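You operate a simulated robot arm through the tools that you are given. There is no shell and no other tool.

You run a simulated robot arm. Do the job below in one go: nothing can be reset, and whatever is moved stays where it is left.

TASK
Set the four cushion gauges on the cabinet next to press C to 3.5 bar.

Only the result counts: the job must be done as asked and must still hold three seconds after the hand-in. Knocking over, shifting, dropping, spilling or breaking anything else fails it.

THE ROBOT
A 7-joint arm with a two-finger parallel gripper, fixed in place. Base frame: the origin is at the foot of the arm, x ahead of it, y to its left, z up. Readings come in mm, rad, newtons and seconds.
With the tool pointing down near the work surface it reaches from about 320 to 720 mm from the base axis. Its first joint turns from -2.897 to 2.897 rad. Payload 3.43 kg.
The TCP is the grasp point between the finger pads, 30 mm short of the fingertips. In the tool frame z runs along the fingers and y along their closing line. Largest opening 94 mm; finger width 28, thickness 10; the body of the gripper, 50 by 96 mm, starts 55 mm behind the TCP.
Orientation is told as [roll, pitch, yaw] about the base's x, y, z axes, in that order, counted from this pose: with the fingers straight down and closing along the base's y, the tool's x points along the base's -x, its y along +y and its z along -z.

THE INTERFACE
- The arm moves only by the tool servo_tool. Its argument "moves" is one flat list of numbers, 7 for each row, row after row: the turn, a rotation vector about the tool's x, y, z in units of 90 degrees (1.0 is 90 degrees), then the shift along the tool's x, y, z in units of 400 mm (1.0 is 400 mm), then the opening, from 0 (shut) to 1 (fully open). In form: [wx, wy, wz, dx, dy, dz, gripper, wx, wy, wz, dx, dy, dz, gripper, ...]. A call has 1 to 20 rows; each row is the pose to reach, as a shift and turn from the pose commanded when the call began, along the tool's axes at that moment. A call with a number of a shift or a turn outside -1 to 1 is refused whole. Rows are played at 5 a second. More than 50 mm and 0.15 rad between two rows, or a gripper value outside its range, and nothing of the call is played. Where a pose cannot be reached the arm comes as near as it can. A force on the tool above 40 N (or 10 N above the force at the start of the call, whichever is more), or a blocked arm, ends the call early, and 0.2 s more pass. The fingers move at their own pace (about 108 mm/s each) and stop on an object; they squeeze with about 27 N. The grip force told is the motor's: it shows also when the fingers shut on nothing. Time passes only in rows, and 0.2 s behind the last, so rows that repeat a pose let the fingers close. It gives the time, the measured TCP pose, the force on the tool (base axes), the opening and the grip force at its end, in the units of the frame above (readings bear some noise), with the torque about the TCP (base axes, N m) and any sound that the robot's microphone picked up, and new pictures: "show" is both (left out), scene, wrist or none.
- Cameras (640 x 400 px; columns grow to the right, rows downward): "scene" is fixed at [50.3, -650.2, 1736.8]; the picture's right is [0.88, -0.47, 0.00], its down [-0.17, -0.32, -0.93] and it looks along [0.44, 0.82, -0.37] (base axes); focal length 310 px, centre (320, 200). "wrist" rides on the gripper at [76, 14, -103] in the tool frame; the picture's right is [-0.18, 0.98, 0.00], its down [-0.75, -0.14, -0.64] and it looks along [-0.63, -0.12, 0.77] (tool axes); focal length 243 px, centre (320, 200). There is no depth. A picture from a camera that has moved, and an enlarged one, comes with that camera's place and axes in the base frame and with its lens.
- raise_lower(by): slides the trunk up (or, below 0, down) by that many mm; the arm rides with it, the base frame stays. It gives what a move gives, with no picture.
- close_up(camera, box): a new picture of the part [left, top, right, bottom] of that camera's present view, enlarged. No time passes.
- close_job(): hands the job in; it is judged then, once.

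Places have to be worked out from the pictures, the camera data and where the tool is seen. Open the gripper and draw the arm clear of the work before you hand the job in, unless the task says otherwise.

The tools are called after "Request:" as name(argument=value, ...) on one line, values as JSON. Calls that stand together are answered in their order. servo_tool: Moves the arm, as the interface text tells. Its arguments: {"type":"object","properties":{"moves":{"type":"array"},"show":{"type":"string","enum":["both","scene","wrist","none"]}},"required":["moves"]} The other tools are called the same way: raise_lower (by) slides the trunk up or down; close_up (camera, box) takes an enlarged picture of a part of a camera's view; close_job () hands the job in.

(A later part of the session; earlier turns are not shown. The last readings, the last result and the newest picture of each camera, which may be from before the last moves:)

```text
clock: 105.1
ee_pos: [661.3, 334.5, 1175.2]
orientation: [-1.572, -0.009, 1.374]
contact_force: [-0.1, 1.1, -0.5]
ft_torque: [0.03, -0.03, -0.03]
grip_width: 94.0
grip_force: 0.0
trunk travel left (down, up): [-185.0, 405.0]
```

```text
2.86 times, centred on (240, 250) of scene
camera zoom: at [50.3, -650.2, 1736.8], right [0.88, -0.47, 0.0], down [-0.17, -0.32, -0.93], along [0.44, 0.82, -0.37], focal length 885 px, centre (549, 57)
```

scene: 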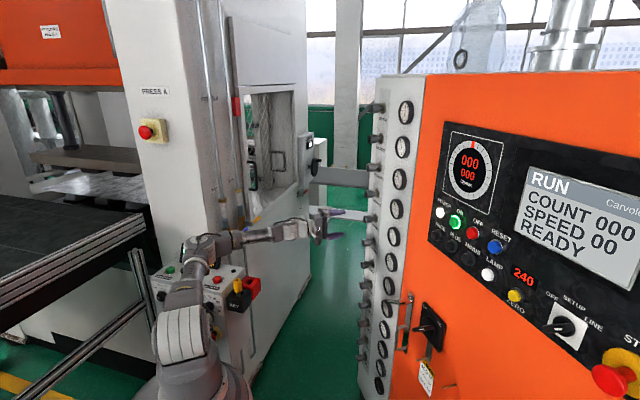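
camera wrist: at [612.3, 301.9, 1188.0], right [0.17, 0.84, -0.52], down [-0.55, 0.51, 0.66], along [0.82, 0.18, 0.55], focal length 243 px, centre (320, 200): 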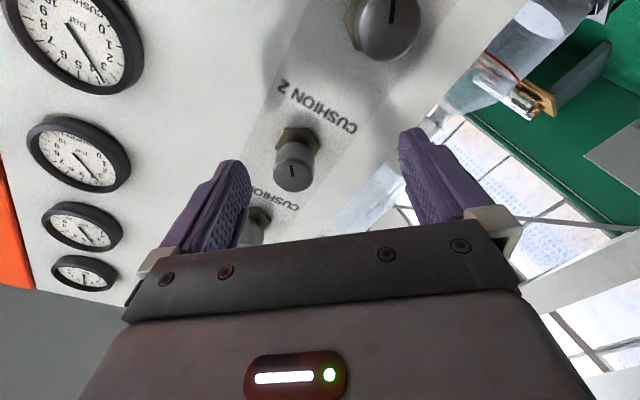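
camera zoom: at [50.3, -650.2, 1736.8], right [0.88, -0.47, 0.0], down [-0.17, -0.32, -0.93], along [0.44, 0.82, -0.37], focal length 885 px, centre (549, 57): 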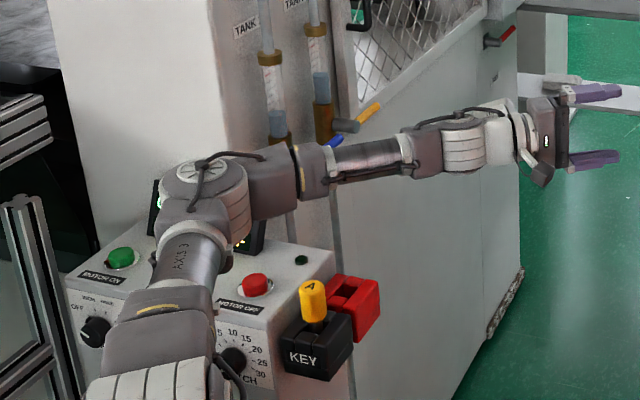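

Everything follows its commands (no contact), with the elbow above the console. I move forward 58 mm first, which brings the elbow to the right, then look again.

Request:
servo_tool(moves=[0, 0, 0, 0, 0, 0.07, 1, 0, 0, 0, 0.003, 0, 0.145, 1, 0, 0, 0, 0.003, 0, 0.145, 1], show="none")

Request:
close_up(camera="scene", box=[160, 180, 320, 320])

Request:
servo_tool(moves=[0, 0, 0, 0, 0.07, 0, 1, 0, 0, 0, 0, 0.138, 0, 1, 0, 0, 0, 0, 0.138, 0, 1], show="none")

Request:
close_up(camera="scene", box=[160, 180, 320, 320])

```text
clock: 105.9
ee_pos: [717.4, 321.7, 1176.1]
orientation: [-1.57, -0.008, 1.376]
contact_force: [0.7, -0.8, -0.3]
ft_torque: [0.02, 0.01, 0.01]
grip_width: 94.0
grip_force: 0.1
trunk travel left (down, up): [-185.0, 405.0]
```

```text
2.86 times, centred on (240, 250) of scene
camera zoom: at [50.3, -650.2, 1736.8], right [0.88, -0.47, 0.0], down [-0.17, -0.32, -0.93], along [0.44, 0.82, -0.37], focal length 885 px, centre (549, 57)
```

zoom: 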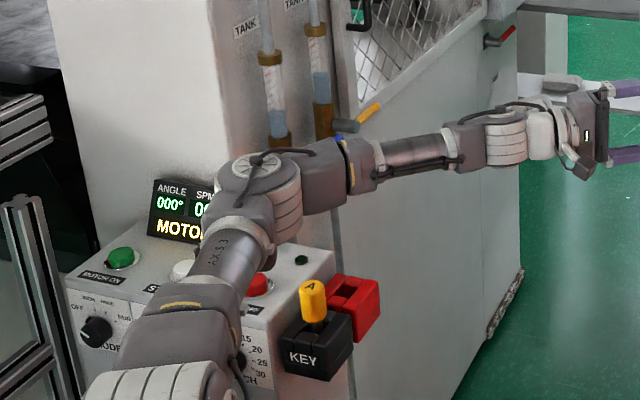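

```text
clock: 106.7
ee_pos: [718.0, 323.3, 1120.0]
orientation: [-1.571, -0.009, 1.376]
contact_force: [-0.3, 0.7, -0.3]
ft_torque: [-0.01, 0.02, 0.02]
grip_width: 94.1
grip_force: 0.1
trunk travel left (down, up): [-185.0, 405.0]
```

```text
2.86 times, centred on (240, 250) of scene
camera zoom: at [50.3, -650.2, 1736.8], right [0.88, -0.47, 0.0], down [-0.17, -0.32, -0.93], along [0.44, 0.82, -0.37], focal length 885 px, centre (549, 57)
```

zoom: 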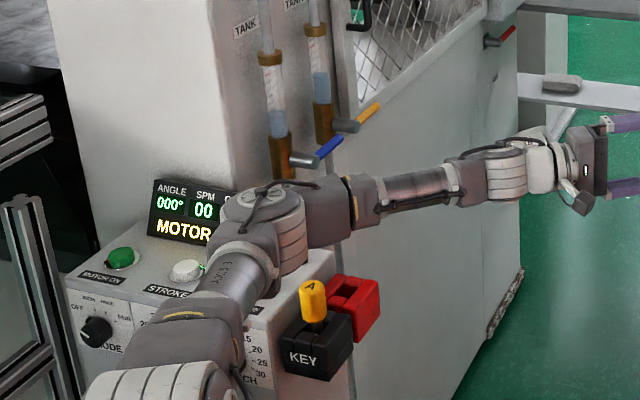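

No contact so far, but the last 54 mm would leave little room above the key. I raise the trunk by another 40 mm and then go down 94 mm with the arm, checking the readings for any deviation.

Request:
raise_lower(by=40)

Request:
servo_tool(moves=[0, 0, 0, 0, 0.08, 0, 1, 0, 0, 0, 0, 0.16, 0, 1, 0, 0, 0, 0, 0.235, 0, 1, 0, 0, 0, 0, 0.235, 0, 1], show="both")

Request:
close_up(camera="scene", box=[160, 180, 320, 320])

Request:
close_up(camera="wrist", box=[270, 70, 380, 170])

```text
clock: 107.5
ee_pos: [718.6, 322.5, 1158.9]
orientation: [-1.57, -0.008, 1.375]
contact_force: [-0.2, 1.2, -0.7]
ft_torque: [-0.05, -0.05, -0.02]
grip_width: 94.2
grip_force: 0.0
trunk travel left (down, up): [-225.0, 365.0]
```

```text
clock: 108.5
ee_pos: [717.6, 324.8, 1066.8]
orientation: [-1.572, -0.009, 1.375]
contact_force: [-0.8, -0.6, -0.6]
ft_torque: [0.04, 0.02, 0.01]
grip_width: 94.1
grip_force: 0.0
trunk travel left (down, up): [-225.0, 365.0]
camera wrist: at [603.6, 268.9, 1050.6], right [0.04, 0.19, -0.98], down [-0.48, 0.86, 0.15], along [0.87, 0.47, 0.12], focal length 243 px, centre (320, 200)
```

scene: 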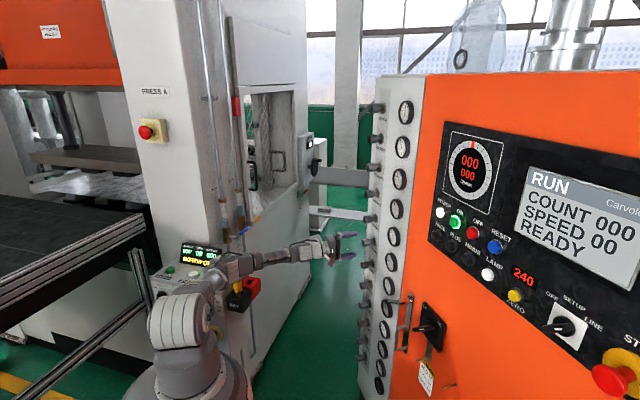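
wrist: 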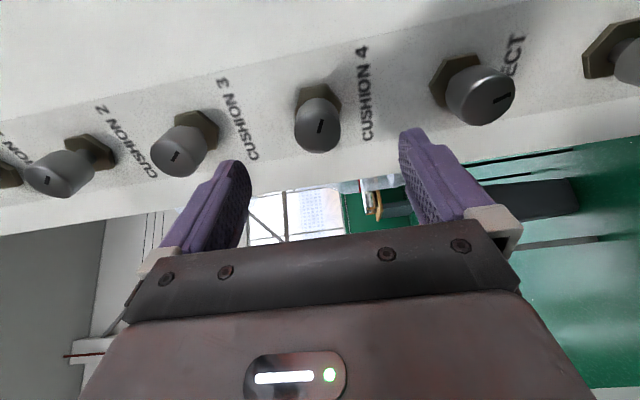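

```text
2.86 times, centred on (240, 250) of scene
camera zoom: at [50.3, -650.2, 1736.8], right [0.88, -0.47, 0.0], down [-0.17, -0.32, -0.93], along [0.44, 0.82, -0.37], focal length 885 px, centre (549, 57)
```

zoom: 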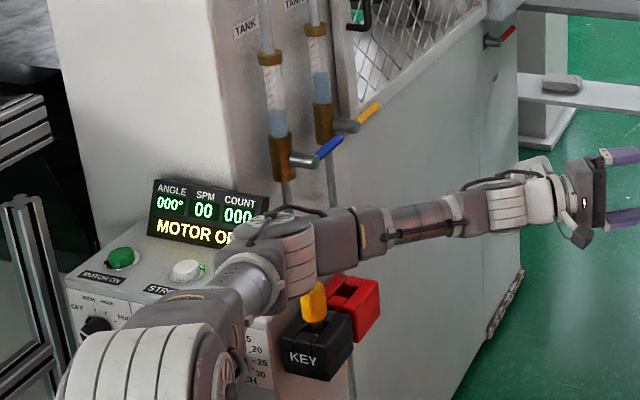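

```text
4.00 times, centred on (325, 120) of wrist
camera zoom: at [603.6, 268.9, 1050.6], right [0.04, 0.19, -0.98], down [-0.48, 0.86, 0.15], along [0.87, 0.47, 0.12], focal length 970 px, centre (300, 520)
```

zoom: 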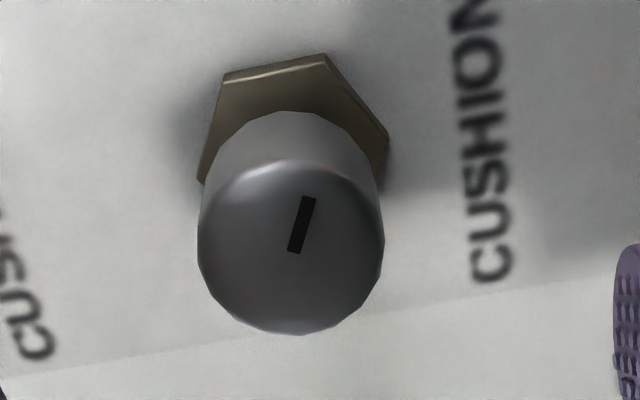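

The hand reached z 1066.8 as commanded with no deviation, so there is no contact. The knob is about 4 mm to the −y side of the tool axis; I correct this and advance the first 30 mm, then check again.

Request:
servo_tool(moves=[0, 0, 0, 0.0108, -0.003, 0.03, 1, 0, 0, 0, 0.0108, -0.003, 0.07, 1, 0, 0, 0, 0.0108, -0.003, 0.07, 1], show="wrist")

Request:
close_up(camera="scene", box=[205, 235, 275, 315])

Request:
close_up(camera="wrist", box=[270, 90, 380, 190])

```text
clock: 109.3
ee_pos: [743.7, 313.7, 1068.3]
orientation: [-1.571, -0.008, 1.376]
contact_force: [0.5, 0.8, -1.8]
ft_torque: [0.03, -0.04, -0.05]
grip_width: 94.0
grip_force: 0.1
trunk travel left (down, up): [-225.0, 365.0]
camera wrist: at [630.1, 258.6, 1052.1], right [0.04, 0.19, -0.98], down [-0.48, 0.86, 0.15], along [0.87, 0.47, 0.12], focal length 243 px, centre (320, 200)
```

wrist: 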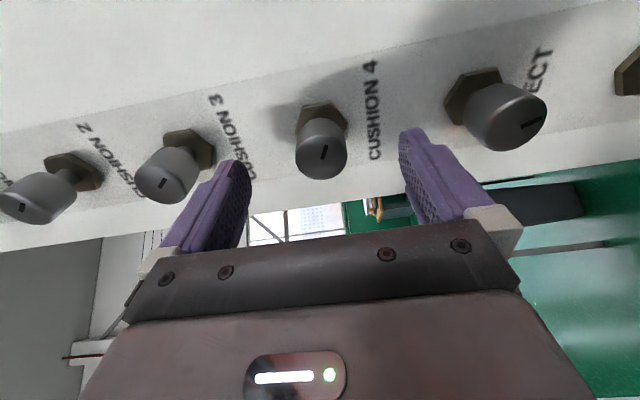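

```text
5.00 times, centred on (240, 275) of scene
camera zoom: at [50.3, -650.2, 1736.8], right [0.88, -0.47, 0.0], down [-0.17, -0.32, -0.93], along [0.44, 0.82, -0.37], focal length 1549 px, centre (720, -175)
```

zoom: 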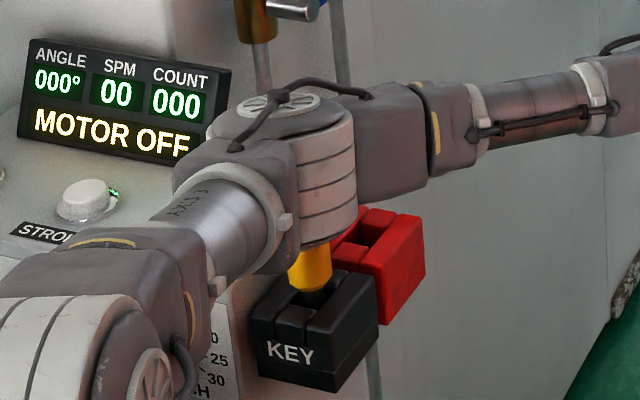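

```text
4.00 times, centred on (325, 140) of wrist
camera zoom: at [630.1, 258.6, 1052.1], right [0.04, 0.19, -0.98], down [-0.48, 0.86, 0.15], along [0.87, 0.47, 0.12], focal length 970 px, centre (300, 440)
```

zoom: 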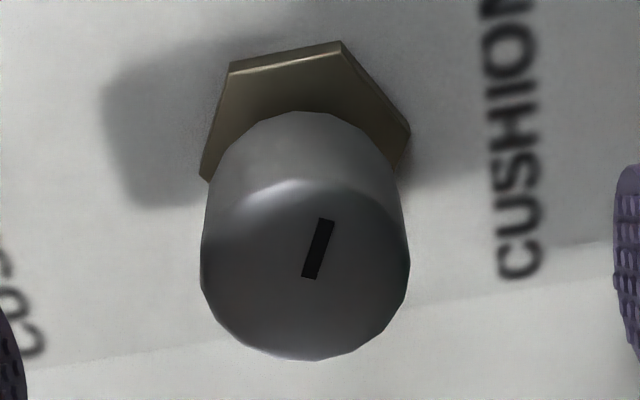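

Still no deviation, and the knob is well centred (about 34 mm ahead). I advance the remaining 35 mm and check the pose before closing.

Request:
servo_tool(moves=[0, 0, 0, 0, 0, 0.045, 1, 0, 0, 0, 0, 0, 0.089, 1, 0, 0, 0, 0, 0, 0.089, 1], show="wrist")

Request:
close_up(camera="scene", box=[205, 235, 275, 315])

```text
clock: 110.1
ee_pos: [779.3, 307.2, 1066.7]
orientation: [-1.571, -0.009, 1.375]
contact_force: [-1.2, 0.3, -0.2]
ft_torque: [0.01, -0.01, 0.0]
grip_width: 94.2
grip_force: 0.1
trunk travel left (down, up): [-225.0, 365.0]
camera wrist: at [665.4, 251.7, 1051.6], right [0.04, 0.19, -0.98], down [-0.48, 0.86, 0.15], along [0.87, 0.47, 0.12], focal length 243 px, centre (320, 200)
```

wrist: 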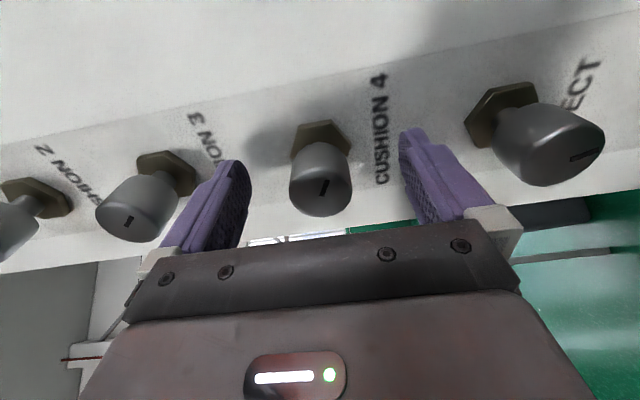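

```text
5.00 times, centred on (240, 275) of scene
camera zoom: at [50.3, -650.2, 1736.8], right [0.88, -0.47, 0.0], down [-0.17, -0.32, -0.93], along [0.44, 0.82, -0.37], focal length 1549 px, centre (720, -175)
```

zoom: 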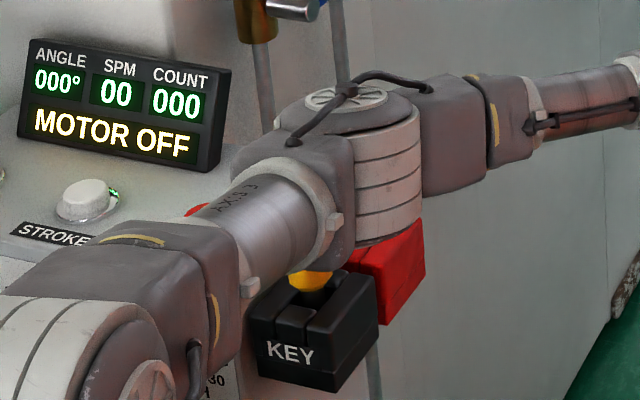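

The pose is as commanded. I close on the knob.

Request:
servo_tool(moves=[0, 0, 0, 0, 0, 0, 0.5, 0, 0, 0, 0, 0, 0, 0.3, 0, 0, 0, 0, 0, 0, 0, 0, 0, 0, 0, 0, 0, 0], show="none")

Request:
close_up(camera="scene", box=[395, 252, 405, 272])

```text
clock: 111.1
ee_pos: [778.8, 307.4, 1067.0]
orientation: [-1.571, -0.009, 1.377]
contact_force: [0.0, 0.0, 1.2]
ft_torque: [0.12, 0.52, -0.14]
grip_width: 33.7
grip_force: 44.9
trunk travel left (down, up): [-225.0, 365.0]
```

```text
16.00 times, centred on (400, 262) of scene
camera zoom: at [50.3, -650.2, 1736.8], right [0.88, -0.47, 0.0], down [-0.17, -0.32, -0.93], along [0.44, 0.82, -0.37], focal length 4956 px, centre (-960, -792)
```

zoom: 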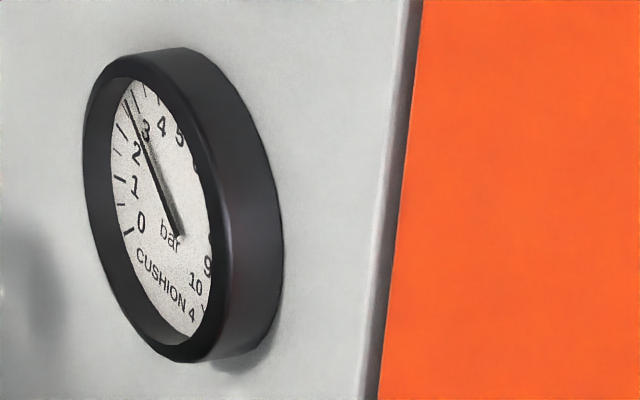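

Gripped with negligible forces; the gauge is at about 2.97 bar. I turn 20° clockwise in small steps.

Request:
servo_tool(moves=[0, 0, 0.055, 0, 0, 0, 0, 0, 0, 0.11, 0, 0, 0, 0, 0, 0, 0.165, 0, 0, 0, 0, 0, 0, 0.222, 0, 0, 0, 0, 0, 0, 0.222, 0, 0, 0, 0], show="wrist")

Request:
close_up(camera="scene", box=[395, 252, 405, 272])

Request:
close_up(camera="scene", box=[205, 235, 275, 315])

```text
clock: 112.3
ee_pos: [778.2, 306.6, 1066.8]
orientation: [-1.571, -0.358, 1.375]
contact_force: [-8.5, -1.6, -11.1]
ft_torque: [-0.22, -0.91, 0.24]
grip_width: 33.8
grip_force: 44.9
trunk travel left (down, up): [-225.0, 365.0]
camera wrist: at [667.2, 261.2, 1026.2], right [0.1, 0.51, -0.86], down [-0.5, 0.77, 0.4], along [0.86, 0.39, 0.33], focal length 243 px, centre (320, 200)
```

wrist: 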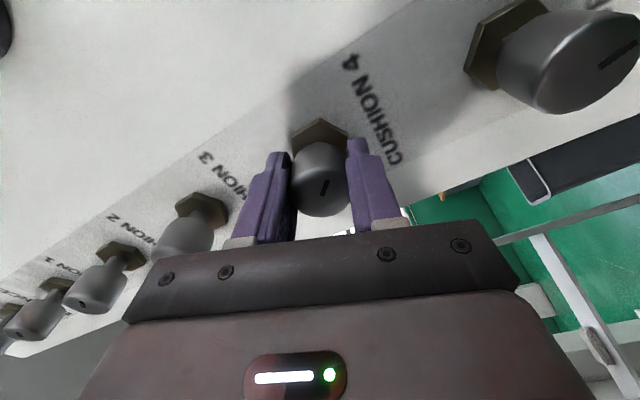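

```text
16.00 times, centred on (400, 262) of scene
camera zoom: at [50.3, -650.2, 1736.8], right [0.88, -0.47, 0.0], down [-0.17, -0.32, -0.93], along [0.44, 0.82, -0.37], focal length 4956 px, centre (-960, -792)
```

zoom: 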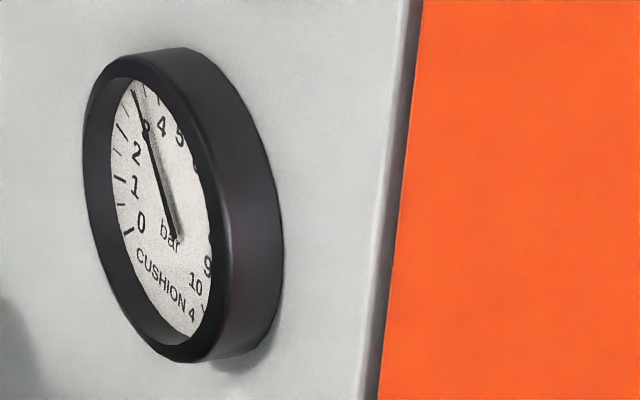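

```text
5.00 times, centred on (240, 275) of scene
camera zoom: at [50.3, -650.2, 1736.8], right [0.88, -0.47, 0.0], down [-0.17, -0.32, -0.93], along [0.44, 0.82, -0.37], focal length 1549 px, centre (720, -175)
```

zoom: 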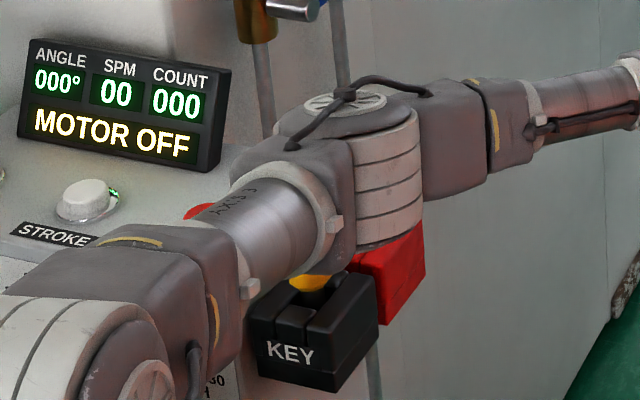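

The gauge is at about 3.35 bar. I turn 7° more.

Request:
servo_tool(moves=[0, 0, 0.04, 0, 0, 0, 0, 0, 0, 0.078, 0, 0, 0, 0, 0, 0, 0.078, 0, 0, 0, 0], show="none")

Request:
close_up(camera="scene", box=[395, 252, 405, 272])

```text
clock: 113.1
ee_pos: [779.3, 306.4, 1066.4]
orientation: [-1.568, -0.479, 1.376]
contact_force: [-13.9, -1.3, -15.6]
ft_torque: [-0.17, -0.82, 0.24]
grip_width: 33.8
grip_force: 45.5
trunk travel left (down, up): [-225.0, 365.0]
```

```text
16.00 times, centred on (400, 262) of scene
camera zoom: at [50.3, -650.2, 1736.8], right [0.88, -0.47, 0.0], down [-0.17, -0.32, -0.93], along [0.44, 0.82, -0.37], focal length 4956 px, centre (-960, -792)
```

zoom: 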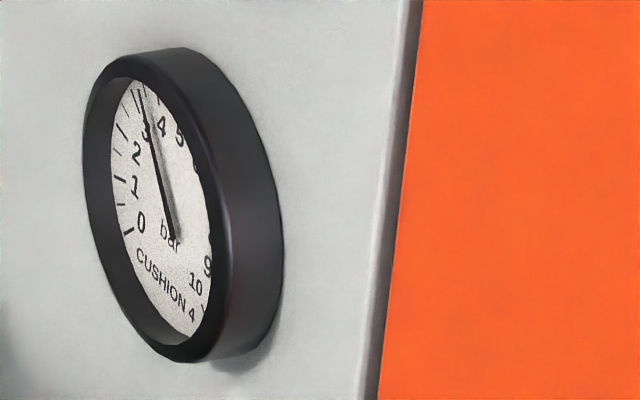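

CUSHION 4 now reads about 3.5 bar. I release and back straight off, then raise the trunk to clear the console.

Request:
servo_tool(moves=[0, 0, 0, 0, 0, 0, 0.5, 0, 0, 0, 0, 0, 0, 1, 0, 0, 0, 0, 0, -0.05, 1, 0, 0, 0, 0, 0, -0.1, 1, 0, 0, 0, 0, 0, -0.1525, 1], show="wrist")

Request:
raise_lower(by=80)

Request:
close_up(camera="scene", box=[395, 252, 405, 272])

Request:
close_up(camera="scene", box=[160, 180, 320, 320])

```text
clock: 114.3
ee_pos: [720.1, 318.2, 1068.4]
orientation: [-1.573, -0.481, 1.375]
contact_force: [-0.5, -0.7, 0.7]
ft_torque: [0.01, 0.02, -0.03]
grip_width: 94.0
grip_force: 0.1
trunk travel left (down, up): [-225.0, 365.0]
camera wrist: at [608.8, 277.9, 1019.8], right [0.12, 0.61, -0.79], down [-0.51, 0.72, 0.47], along [0.85, 0.35, 0.4], focal length 243 px, centre (320, 200)
```

wrist: 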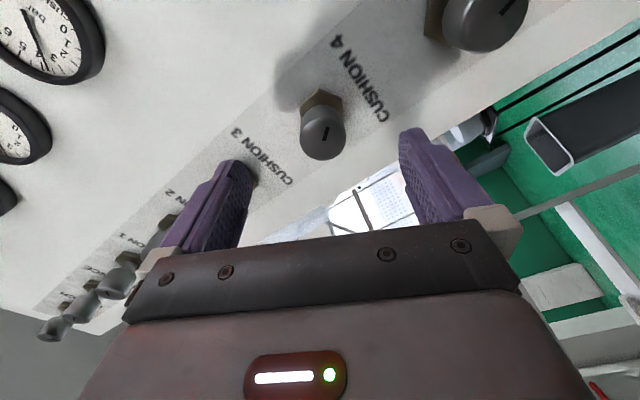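

```text
clock: 115.5
ee_pos: [720.1, 319.0, 1148.7]
orientation: [-1.571, -0.479, 1.375]
contact_force: [0.0, 0.1, 0.2]
ft_torque: [0.04, -0.03, 0.01]
grip_width: 93.7
grip_force: 0.0
trunk travel left (down, up): [-305.0, 285.0]
```

```text
16.00 times, centred on (400, 262) of scene
camera zoom: at [50.3, -650.2, 1736.8], right [0.88, -0.47, 0.0], down [-0.17, -0.32, -0.93], along [0.44, 0.82, -0.37], focal length 4956 px, centre (-960, -792)
```

zoom: 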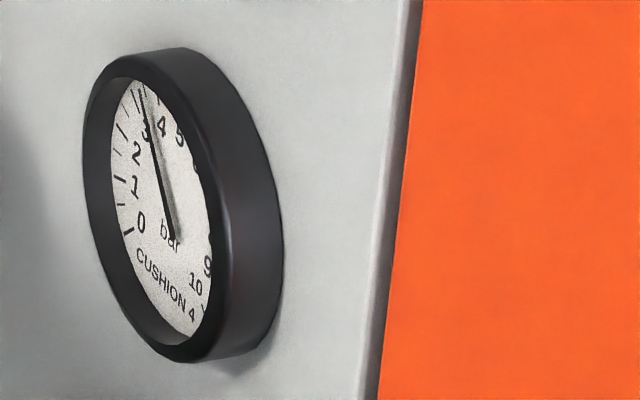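

```text
2.86 times, centred on (240, 250) of scene
camera zoom: at [50.3, -650.2, 1736.8], right [0.88, -0.47, 0.0], down [-0.17, -0.32, -0.93], along [0.44, 0.82, -0.37], focal length 885 px, centre (549, 57)
```

zoom: 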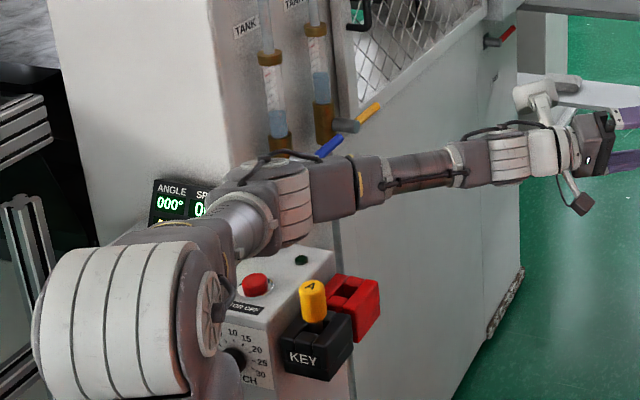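

CUSHION 4 holds at about 3.5 bar and the key and console are untouched. Now I withdraw and bring the camera to a frontal view of the four gauges for an exact check; first I retreat 160 mm and level the roll.

Request:
servo_tool(moves=[0, 0, 0, 0, 0, -0.1, 1, 0, 0, 0.08, 0, 0, -0.2, 1, 0, 0, 0.16, 0, 0, -0.3, 1, 0, 0, 0.24, 0, 0, -0.4, 1, 0, 0, 0.32, 0, 0, -0.4, 1, 0, 0, 0.4, 0, 0, -0.4, 1, 0, 0, 0.48, 0, 0, -0.4, 1, 0, 0, 0.56, 0, 0, -0.4, 1, 0, 0, 0.64, 0, 0, -0.4, 1, 0, 0, 0.69, 0, 0, -0.4, 1], show="both")

```text
clock: 117.7
ee_pos: [563.0, 350.8, 1147.4]
orientation: [-1.603, -1.564, 1.407]
contact_force: [-0.3, 0.4, 0.3]
ft_torque: [-0.02, 0.01, 0.0]
grip_width: 94.0
grip_force: 0.0
trunk travel left (down, up): [-305.0, 285.0]
camera wrist: at [466.5, 382.6, 1070.8], right [0.19, 0.97, 0.18], down [-0.66, -0.01, 0.75], along [0.73, -0.26, 0.63], focal length 243 px, centre (320, 200)
```

scene: 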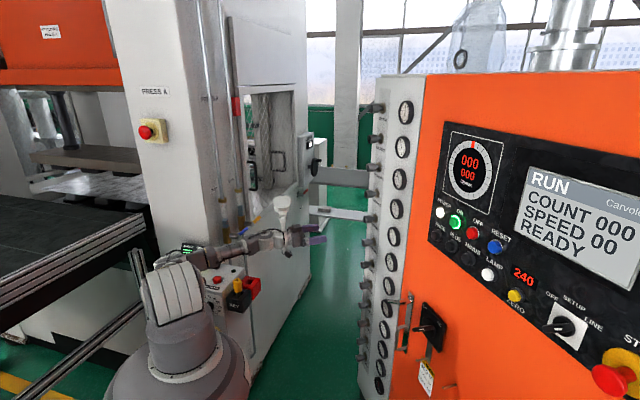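
wrist: 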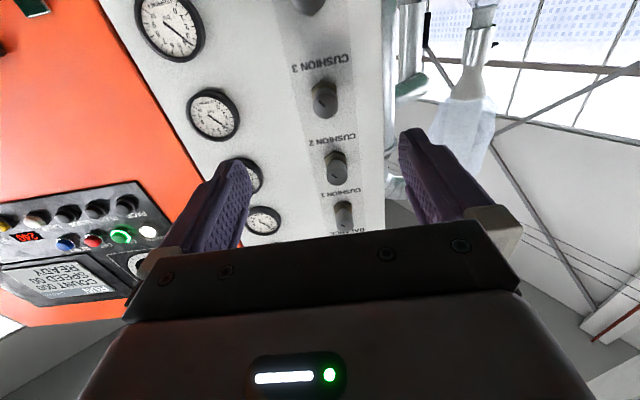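

Now I move the hand up and back while tilting it down 40°, so the wrist camera looks horizontally at the four gauges.

Request:
servo_tool(moves=[0, 0.0555, 0, -0.0856, -0.0578, -0.0333, 1, 0, 0.111, 0, -0.1713, -0.1155, -0.0665, 1, 0, 0.1665, 0, -0.2569, -0.1733, -0.0998, 1, 0, 0.222, 0, -0.3425, -0.231, -0.133, 1, 0, 0.2775, 0, -0.4281, -0.2888, -0.1663, 1, 0, 0.333, 0, -0.5138, -0.3465, -0.1995, 1, 0, 0.3885, 0, -0.5994, -0.4043, -0.2328, 1, 0, 0.444, 0, -0.685, -0.462, -0.266, 1, 0, 0.444, 0, -0.685, -0.462, -0.266, 1], show="both")

```text
clock: 119.7
ee_pos: [422.5, 191.1, 1422.8]
orientation: [-0.013, -0.872, -0.184]
contact_force: [-1.1, -0.8, 0.0]
ft_torque: [0.02, -0.01, 0.0]
grip_width: 93.8
grip_force: 0.1
trunk travel left (down, up): [-305.0, 285.0]
camera wrist: at [302.4, 229.6, 1429.5], right [0.31, 0.94, 0.13], down [-0.03, -0.13, 0.99], along [0.95, -0.31, -0.01], focal length 243 px, centre (320, 200)
```

scene: 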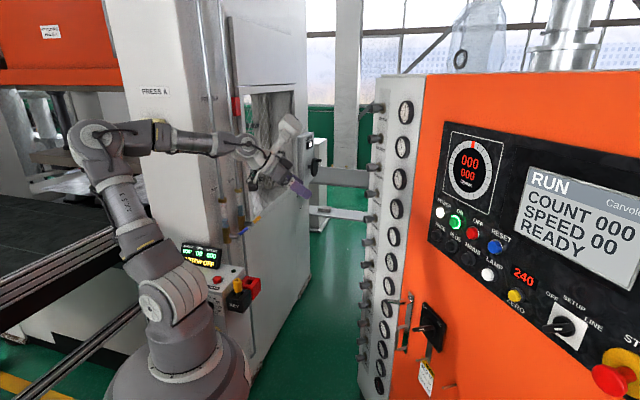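
wrist: 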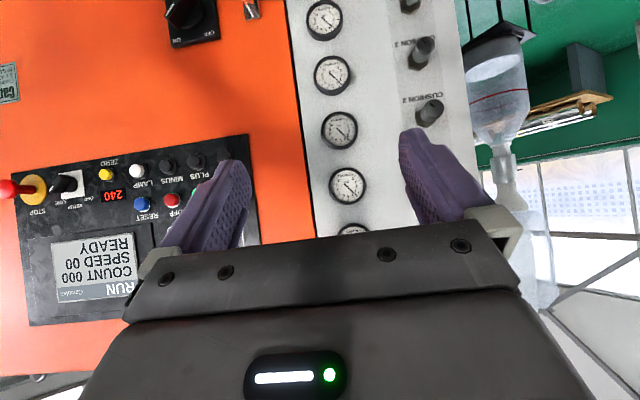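

All four cushion gauges are visible nearly frontally (bottom-up: CUSHION 1 to 4). I zoom in on each.

Request:
close_up(camera="wrist", box=[327, 165, 367, 205])

Request:
close_up(camera="wrist", box=[319, 110, 359, 150])

Request:
close_up(camera="wrist", box=[312, 55, 352, 95])

Request:
close_up(camera="wrist", box=[304, 0, 344, 40])

Request:
close_up(camera="wrist", box=[290, 0, 400, 240])

```text
10.00 times, centred on (347, 185) of wrist
camera zoom: at [302.4, 229.6, 1429.5], right [0.31, 0.94, 0.13], down [-0.03, -0.13, 0.99], along [0.95, -0.31, -0.01], focal length 2426 px, centre (50, 350)
```

zoom: 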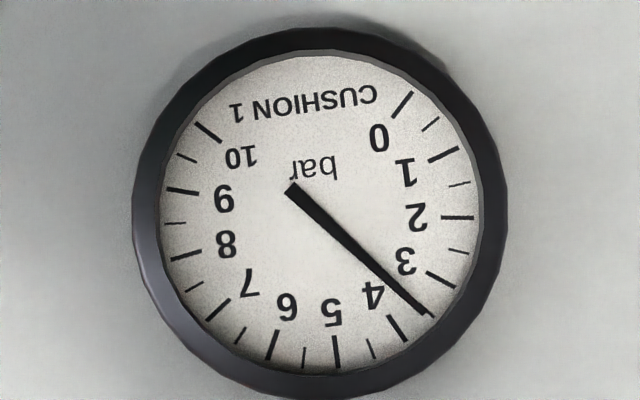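

```text
10.00 times, centred on (339, 130) of wrist
camera zoom: at [302.4, 229.6, 1429.5], right [0.31, 0.94, 0.13], down [-0.03, -0.13, 0.99], along [0.95, -0.31, -0.01], focal length 2426 px, centre (130, 900)
```

zoom: 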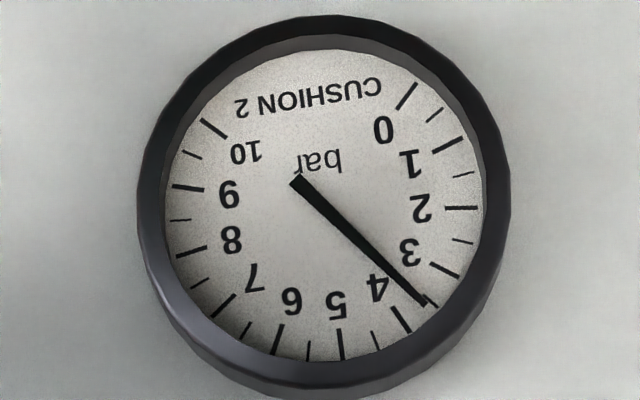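

```text
10.00 times, centred on (332, 75) of wrist
camera zoom: at [302.4, 229.6, 1429.5], right [0.31, 0.94, 0.13], down [-0.03, -0.13, 0.99], along [0.95, -0.31, -0.01], focal length 2426 px, centre (200, 1450)
```

zoom: 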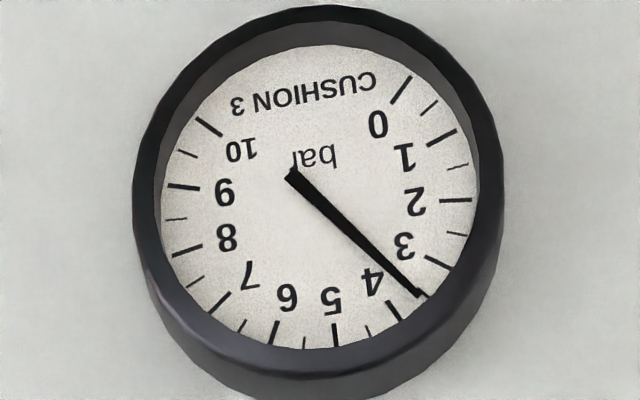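

```text
10.00 times, centred on (324, 20) of wrist
camera zoom: at [302.4, 229.6, 1429.5], right [0.31, 0.94, 0.13], down [-0.03, -0.13, 0.99], along [0.95, -0.31, -0.01], focal length 2426 px, centre (280, 2000)
```

zoom: 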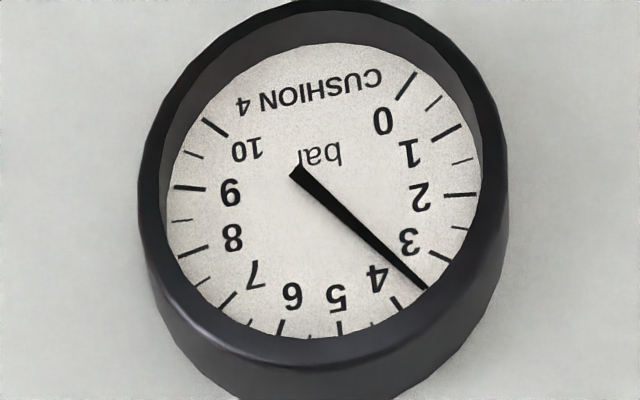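

```text
1.67 times, centred on (345, 120) of wrist
camera zoom: at [302.4, 229.6, 1429.5], right [0.31, 0.94, 0.13], down [-0.03, -0.13, 0.99], along [0.95, -0.31, -0.01], focal length 404 px, centre (278, 333)
```

zoom: 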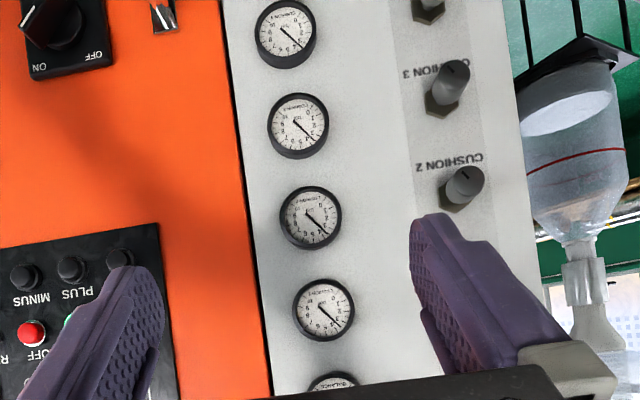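

From this frontal view all four are near 3.5: estimates C1 ≈ 3.53, C2 ≈ 3.59, C3 ≈ 3.56, C4 ≈ 3.54. I zoom closer at the needle tips against the 3.5 marks.

Request:
close_up(camera="wrist", box=[343, 183, 363, 203])

Request:
close_up(camera="wrist", box=[335, 126, 355, 146])

Request:
close_up(camera="wrist", box=[328, 70, 348, 90])

Request:
close_up(camera="wrist", box=[320, 14, 340, 34])

```text
16.00 times, centred on (353, 193) of wrist
camera zoom: at [302.4, 229.6, 1429.5], right [0.31, 0.94, 0.13], down [-0.03, -0.13, 0.99], along [0.95, -0.31, -0.01], focal length 3882 px, centre (-208, 312)
```

zoom: 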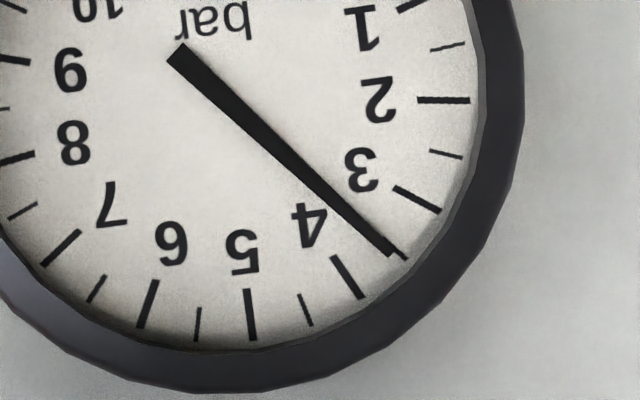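

```text
16.00 times, centred on (345, 136) of wrist
camera zoom: at [302.4, 229.6, 1429.5], right [0.31, 0.94, 0.13], down [-0.03, -0.13, 0.99], along [0.95, -0.31, -0.01], focal length 3882 px, centre (-80, 1224)
```

zoom: 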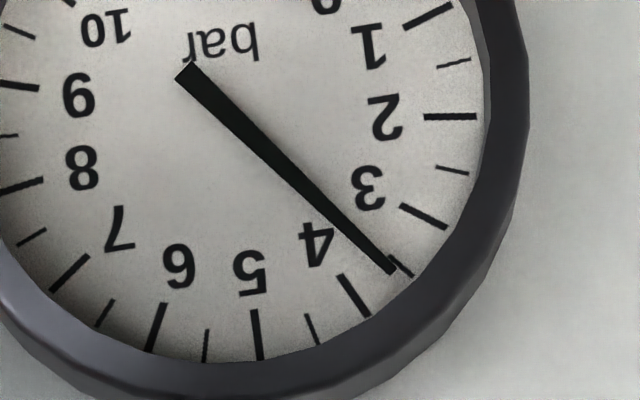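

```text
16.00 times, centred on (338, 80) of wrist
camera zoom: at [302.4, 229.6, 1429.5], right [0.31, 0.94, 0.13], down [-0.03, -0.13, 0.99], along [0.95, -0.31, -0.01], focal length 3882 px, centre (32, 2120)
```

zoom: 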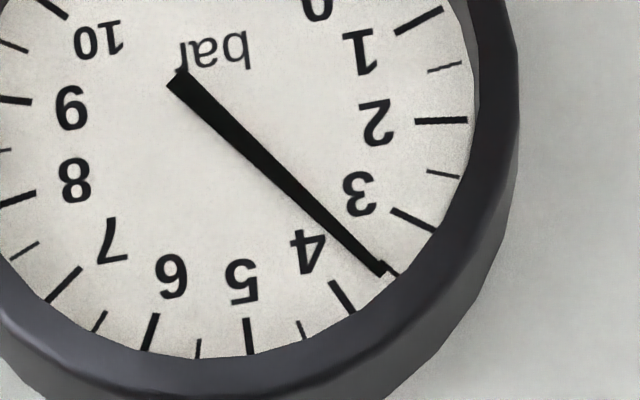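

```text
16.00 times, centred on (330, 24) of wrist
camera zoom: at [302.4, 229.6, 1429.5], right [0.31, 0.94, 0.13], down [-0.03, -0.13, 0.99], along [0.95, -0.31, -0.01], focal length 3882 px, centre (160, 3016)
```

zoom: 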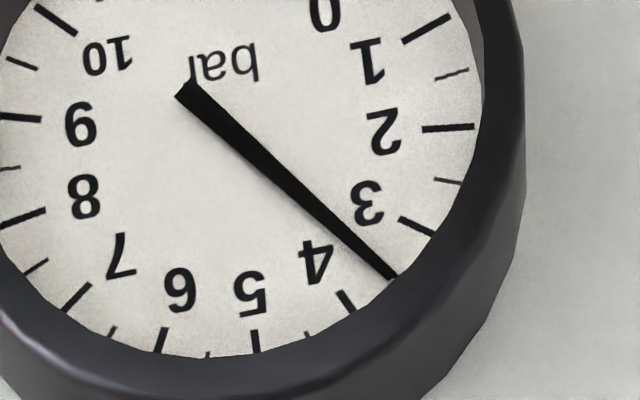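

C1, C3, C4 are within about 0.05–0.07 bar, while C2 reads about 3.6. I go back to trim CUSHION 2 down a little: first the hand returns to a level pose in front of the panel.

Request:
servo_tool(moves=[0, -0.074, 0, -0.0236, 0.0766, 0.0391, 1, 0, -0.148, 0, -0.0472, 0.1532, 0.0782, 1, 0, -0.222, 0, -0.0708, 0.2298, 0.1173, 1, 0, -0.296, 0, -0.0943, 0.3063, 0.1563, 1, 0, -0.37, 0, -0.1179, 0.3829, 0.1954, 1, 0, -0.444, 0, -0.1415, 0.4595, 0.2345, 1, 0, -0.444, 0, -0.1415, 0.4595, 0.2345, 1], show="both")

```text
clock: 121.3
ee_pos: [563.7, 351.0, 1405.9]
orientation: [-1.806, -1.565, 1.612]
contact_force: [-0.1, 0.5, -0.7]
ft_torque: [-0.01, 0.0, 0.0]
grip_width: 94.1
grip_force: 0.0
trunk travel left (down, up): [-305.0, 285.0]
camera wrist: at [468.1, 383.4, 1328.8], right [0.19, 0.97, 0.18], down [-0.66, -0.01, 0.75], along [0.73, -0.26, 0.63], focal length 243 px, centre (320, 200)
```

scene: 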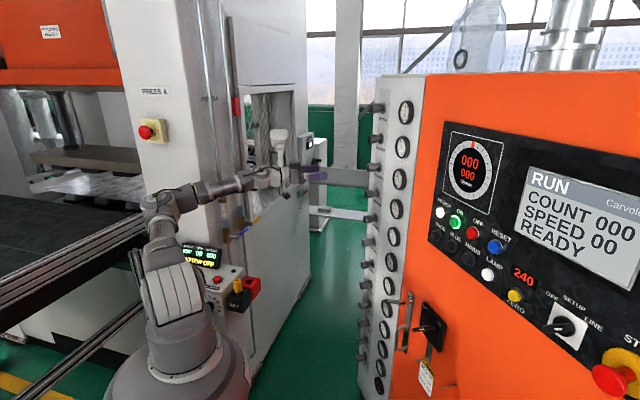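
wrist: 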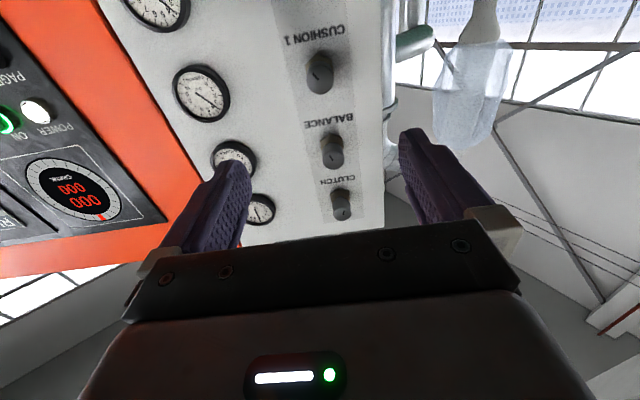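

The arm is clear. I lower the trunk 113 mm to CUSHION 2's level and approach to 60 mm before its knob.

Request:
raise_lower(by=-113)

Request:
servo_tool(moves=[0, 0, 0, 0, 0.0012, 0.097, 1, 0, 0, 0, 0, 0.0024, 0.194, 1, 0, 0, 0, 0, 0.0035, 0.291, 1, 0, 0, 0, 0, 0.0047, 0.3875, 1, 0, 0, 0, 0, 0.0047, 0.3875, 1], show="both")

Request:
close_up(camera="wrist", box=[270, 70, 380, 170])

Request:
close_up(camera="wrist", box=[80, 90, 200, 200])

```text
clock: 122.7
ee_pos: [565.9, 351.1, 1293.1]
orientation: [-1.63, -1.564, 1.431]
contact_force: [-0.2, 0.0, -0.1]
ft_torque: [-0.05, 0.02, -0.01]
grip_width: 93.8
grip_force: 0.2
trunk travel left (down, up): [-192.0, 398.0]
```

```text
clock: 123.9
ee_pos: [718.6, 321.9, 1293.1]
orientation: [-1.555, -1.563, 1.362]
contact_force: [0.9, -0.2, -0.9]
ft_torque: [-0.06, 0.04, -0.02]
grip_width: 94.0
grip_force: 0.0
trunk travel left (down, up): [-192.0, 398.0]
camera wrist: at [621.3, 355.4, 1215.4], right [0.19, 0.97, 0.18], down [-0.66, -0.01, 0.75], along [0.73, -0.26, 0.63], focal length 243 px, centre (320, 200)
```

scene: 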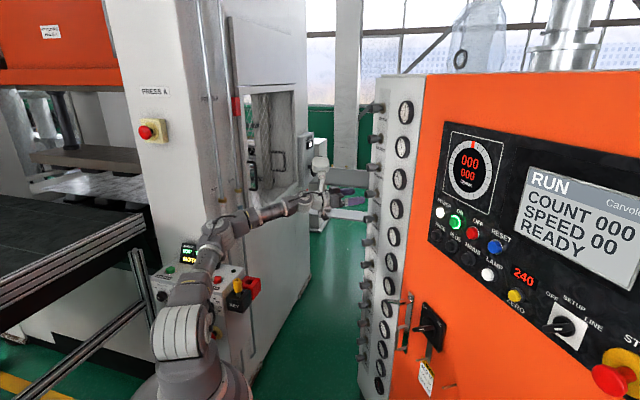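
wrist: 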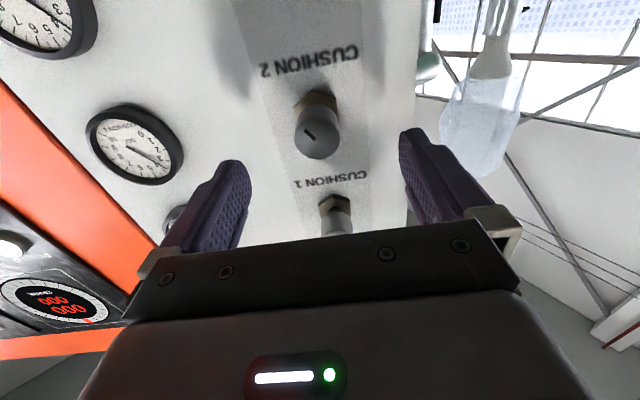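

```text
4.00 times, centred on (325, 120) of wrist
camera zoom: at [621.3, 355.4, 1215.4], right [0.19, 0.97, 0.18], down [-0.66, -0.01, 0.75], along [0.73, -0.26, 0.63], focal length 970 px, centre (300, 520)
```

zoom: 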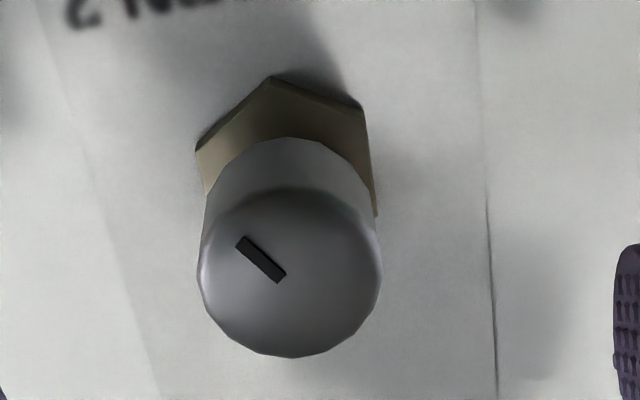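

```text
3.64 times, centred on (140, 145) of wrist
camera zoom: at [621.3, 355.4, 1215.4], right [0.19, 0.97, 0.18], down [-0.66, -0.01, 0.75], along [0.73, -0.26, 0.63], focal length 882 px, centre (974, 400)
```

zoom: 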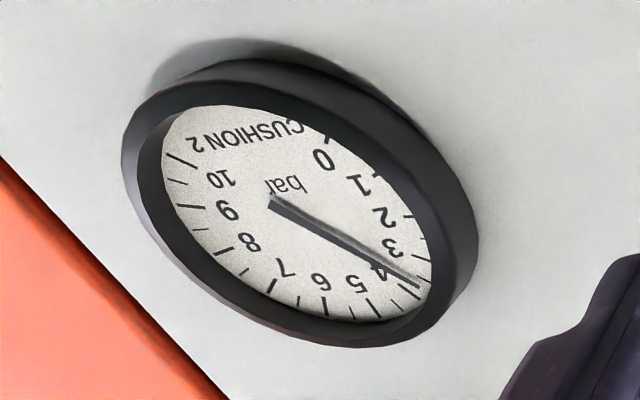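

The knob is about 2 mm to the −y side; I correct that while advancing, and grip it.

Request:
servo_tool(moves=[0, 0, 0, 0, -0.005, 0.05, 1, 0, 0, 0, 0, -0.005, 0.1, 1, 0, 0, 0, 0, -0.005, 0.14, 1, 0, 0, 0, 0, -0.005, 0.1525, 1, 0, 0, 0, 0, -0.005, 0.1525, 0.5, 0, 0, 0, 0, -0.005, 0.1525, 0.3, 0, 0, 0, 0, -0.005, 0.1525, 0, 0, 0, 0, 0, -0.005, 0.1525, 0], show="wrist")

Request:
close_up(camera="scene", box=[400, 198, 410, 218])

Request:
close_up(camera="wrist", box=[30, 120, 170, 240])

```text
clock: 125.7
ee_pos: [776.2, 308.8, 1293.3]
orientation: [-1.554, -1.565, 1.36]
contact_force: [-0.2, 0.9, -0.6]
ft_torque: [0.0, -0.01, -1.29]
grip_width: 33.9
grip_force: 45.4
trunk travel left (down, up): [-192.0, 398.0]
camera wrist: at [680.4, 341.6, 1215.7], right [0.19, 0.97, 0.18], down [-0.66, -0.01, 0.75], along [0.73, -0.26, 0.63], focal length 243 px, centre (320, 200)
```

wrist: 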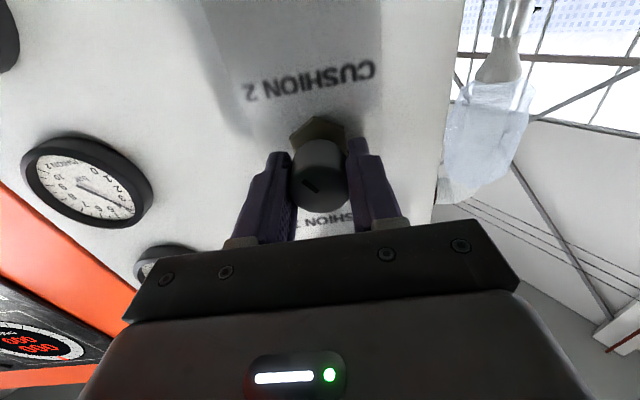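

```text
16.00 times, centred on (405, 208) of scene
camera zoom: at [50.3, -650.2, 1736.8], right [0.88, -0.47, 0.0], down [-0.17, -0.32, -0.93], along [0.44, 0.82, -0.37], focal length 4956 px, centre (-1040, 72)
```

zoom: 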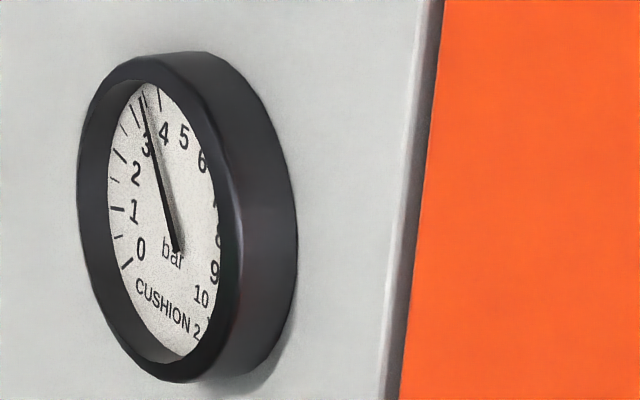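

```text
3.33 times, centred on (100, 180) of wrist
camera zoom: at [680.4, 341.6, 1215.7], right [0.19, 0.97, 0.18], down [-0.66, -0.01, 0.75], along [0.73, -0.26, 0.63], focal length 809 px, centre (1053, 267)
```

zoom: 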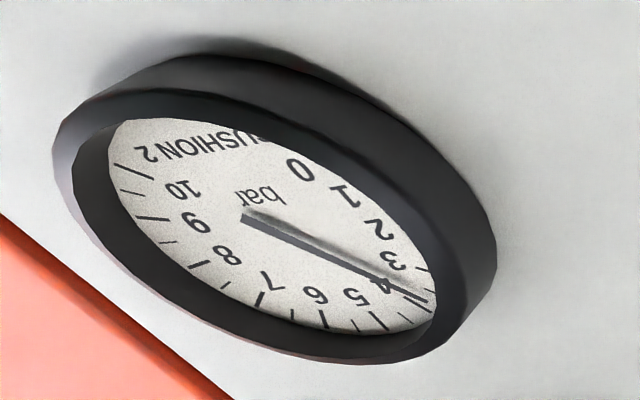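

Gripped. I turn counter-clockwise by 5° and compare.

Request:
servo_tool(moves=[0, 0, -0.028, 0, 0, 0, 0, 0, 0, -0.0556, 0, 0, 0, 0, 0, 0, -0.0556, 0, 0, 0, 0], show="none")

Request:
close_up(camera="scene", box=[400, 198, 410, 218])

```text
clock: 126.5
ee_pos: [777.7, 309.3, 1292.9]
orientation: [-1.571, -1.475, 1.372]
contact_force: [1.7, 0.8, -0.6]
ft_torque: [0.05, 0.37, -1.3]
grip_width: 33.6
grip_force: 45.3
trunk travel left (down, up): [-192.0, 398.0]
```

```text
16.00 times, centred on (405, 208) of scene
camera zoom: at [50.3, -650.2, 1736.8], right [0.88, -0.47, 0.0], down [-0.17, -0.32, -0.93], along [0.44, 0.82, -0.37], focal length 4956 px, centre (-1040, 72)
```

zoom: 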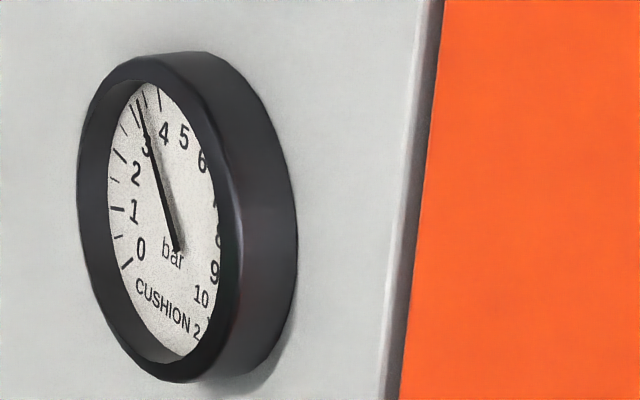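

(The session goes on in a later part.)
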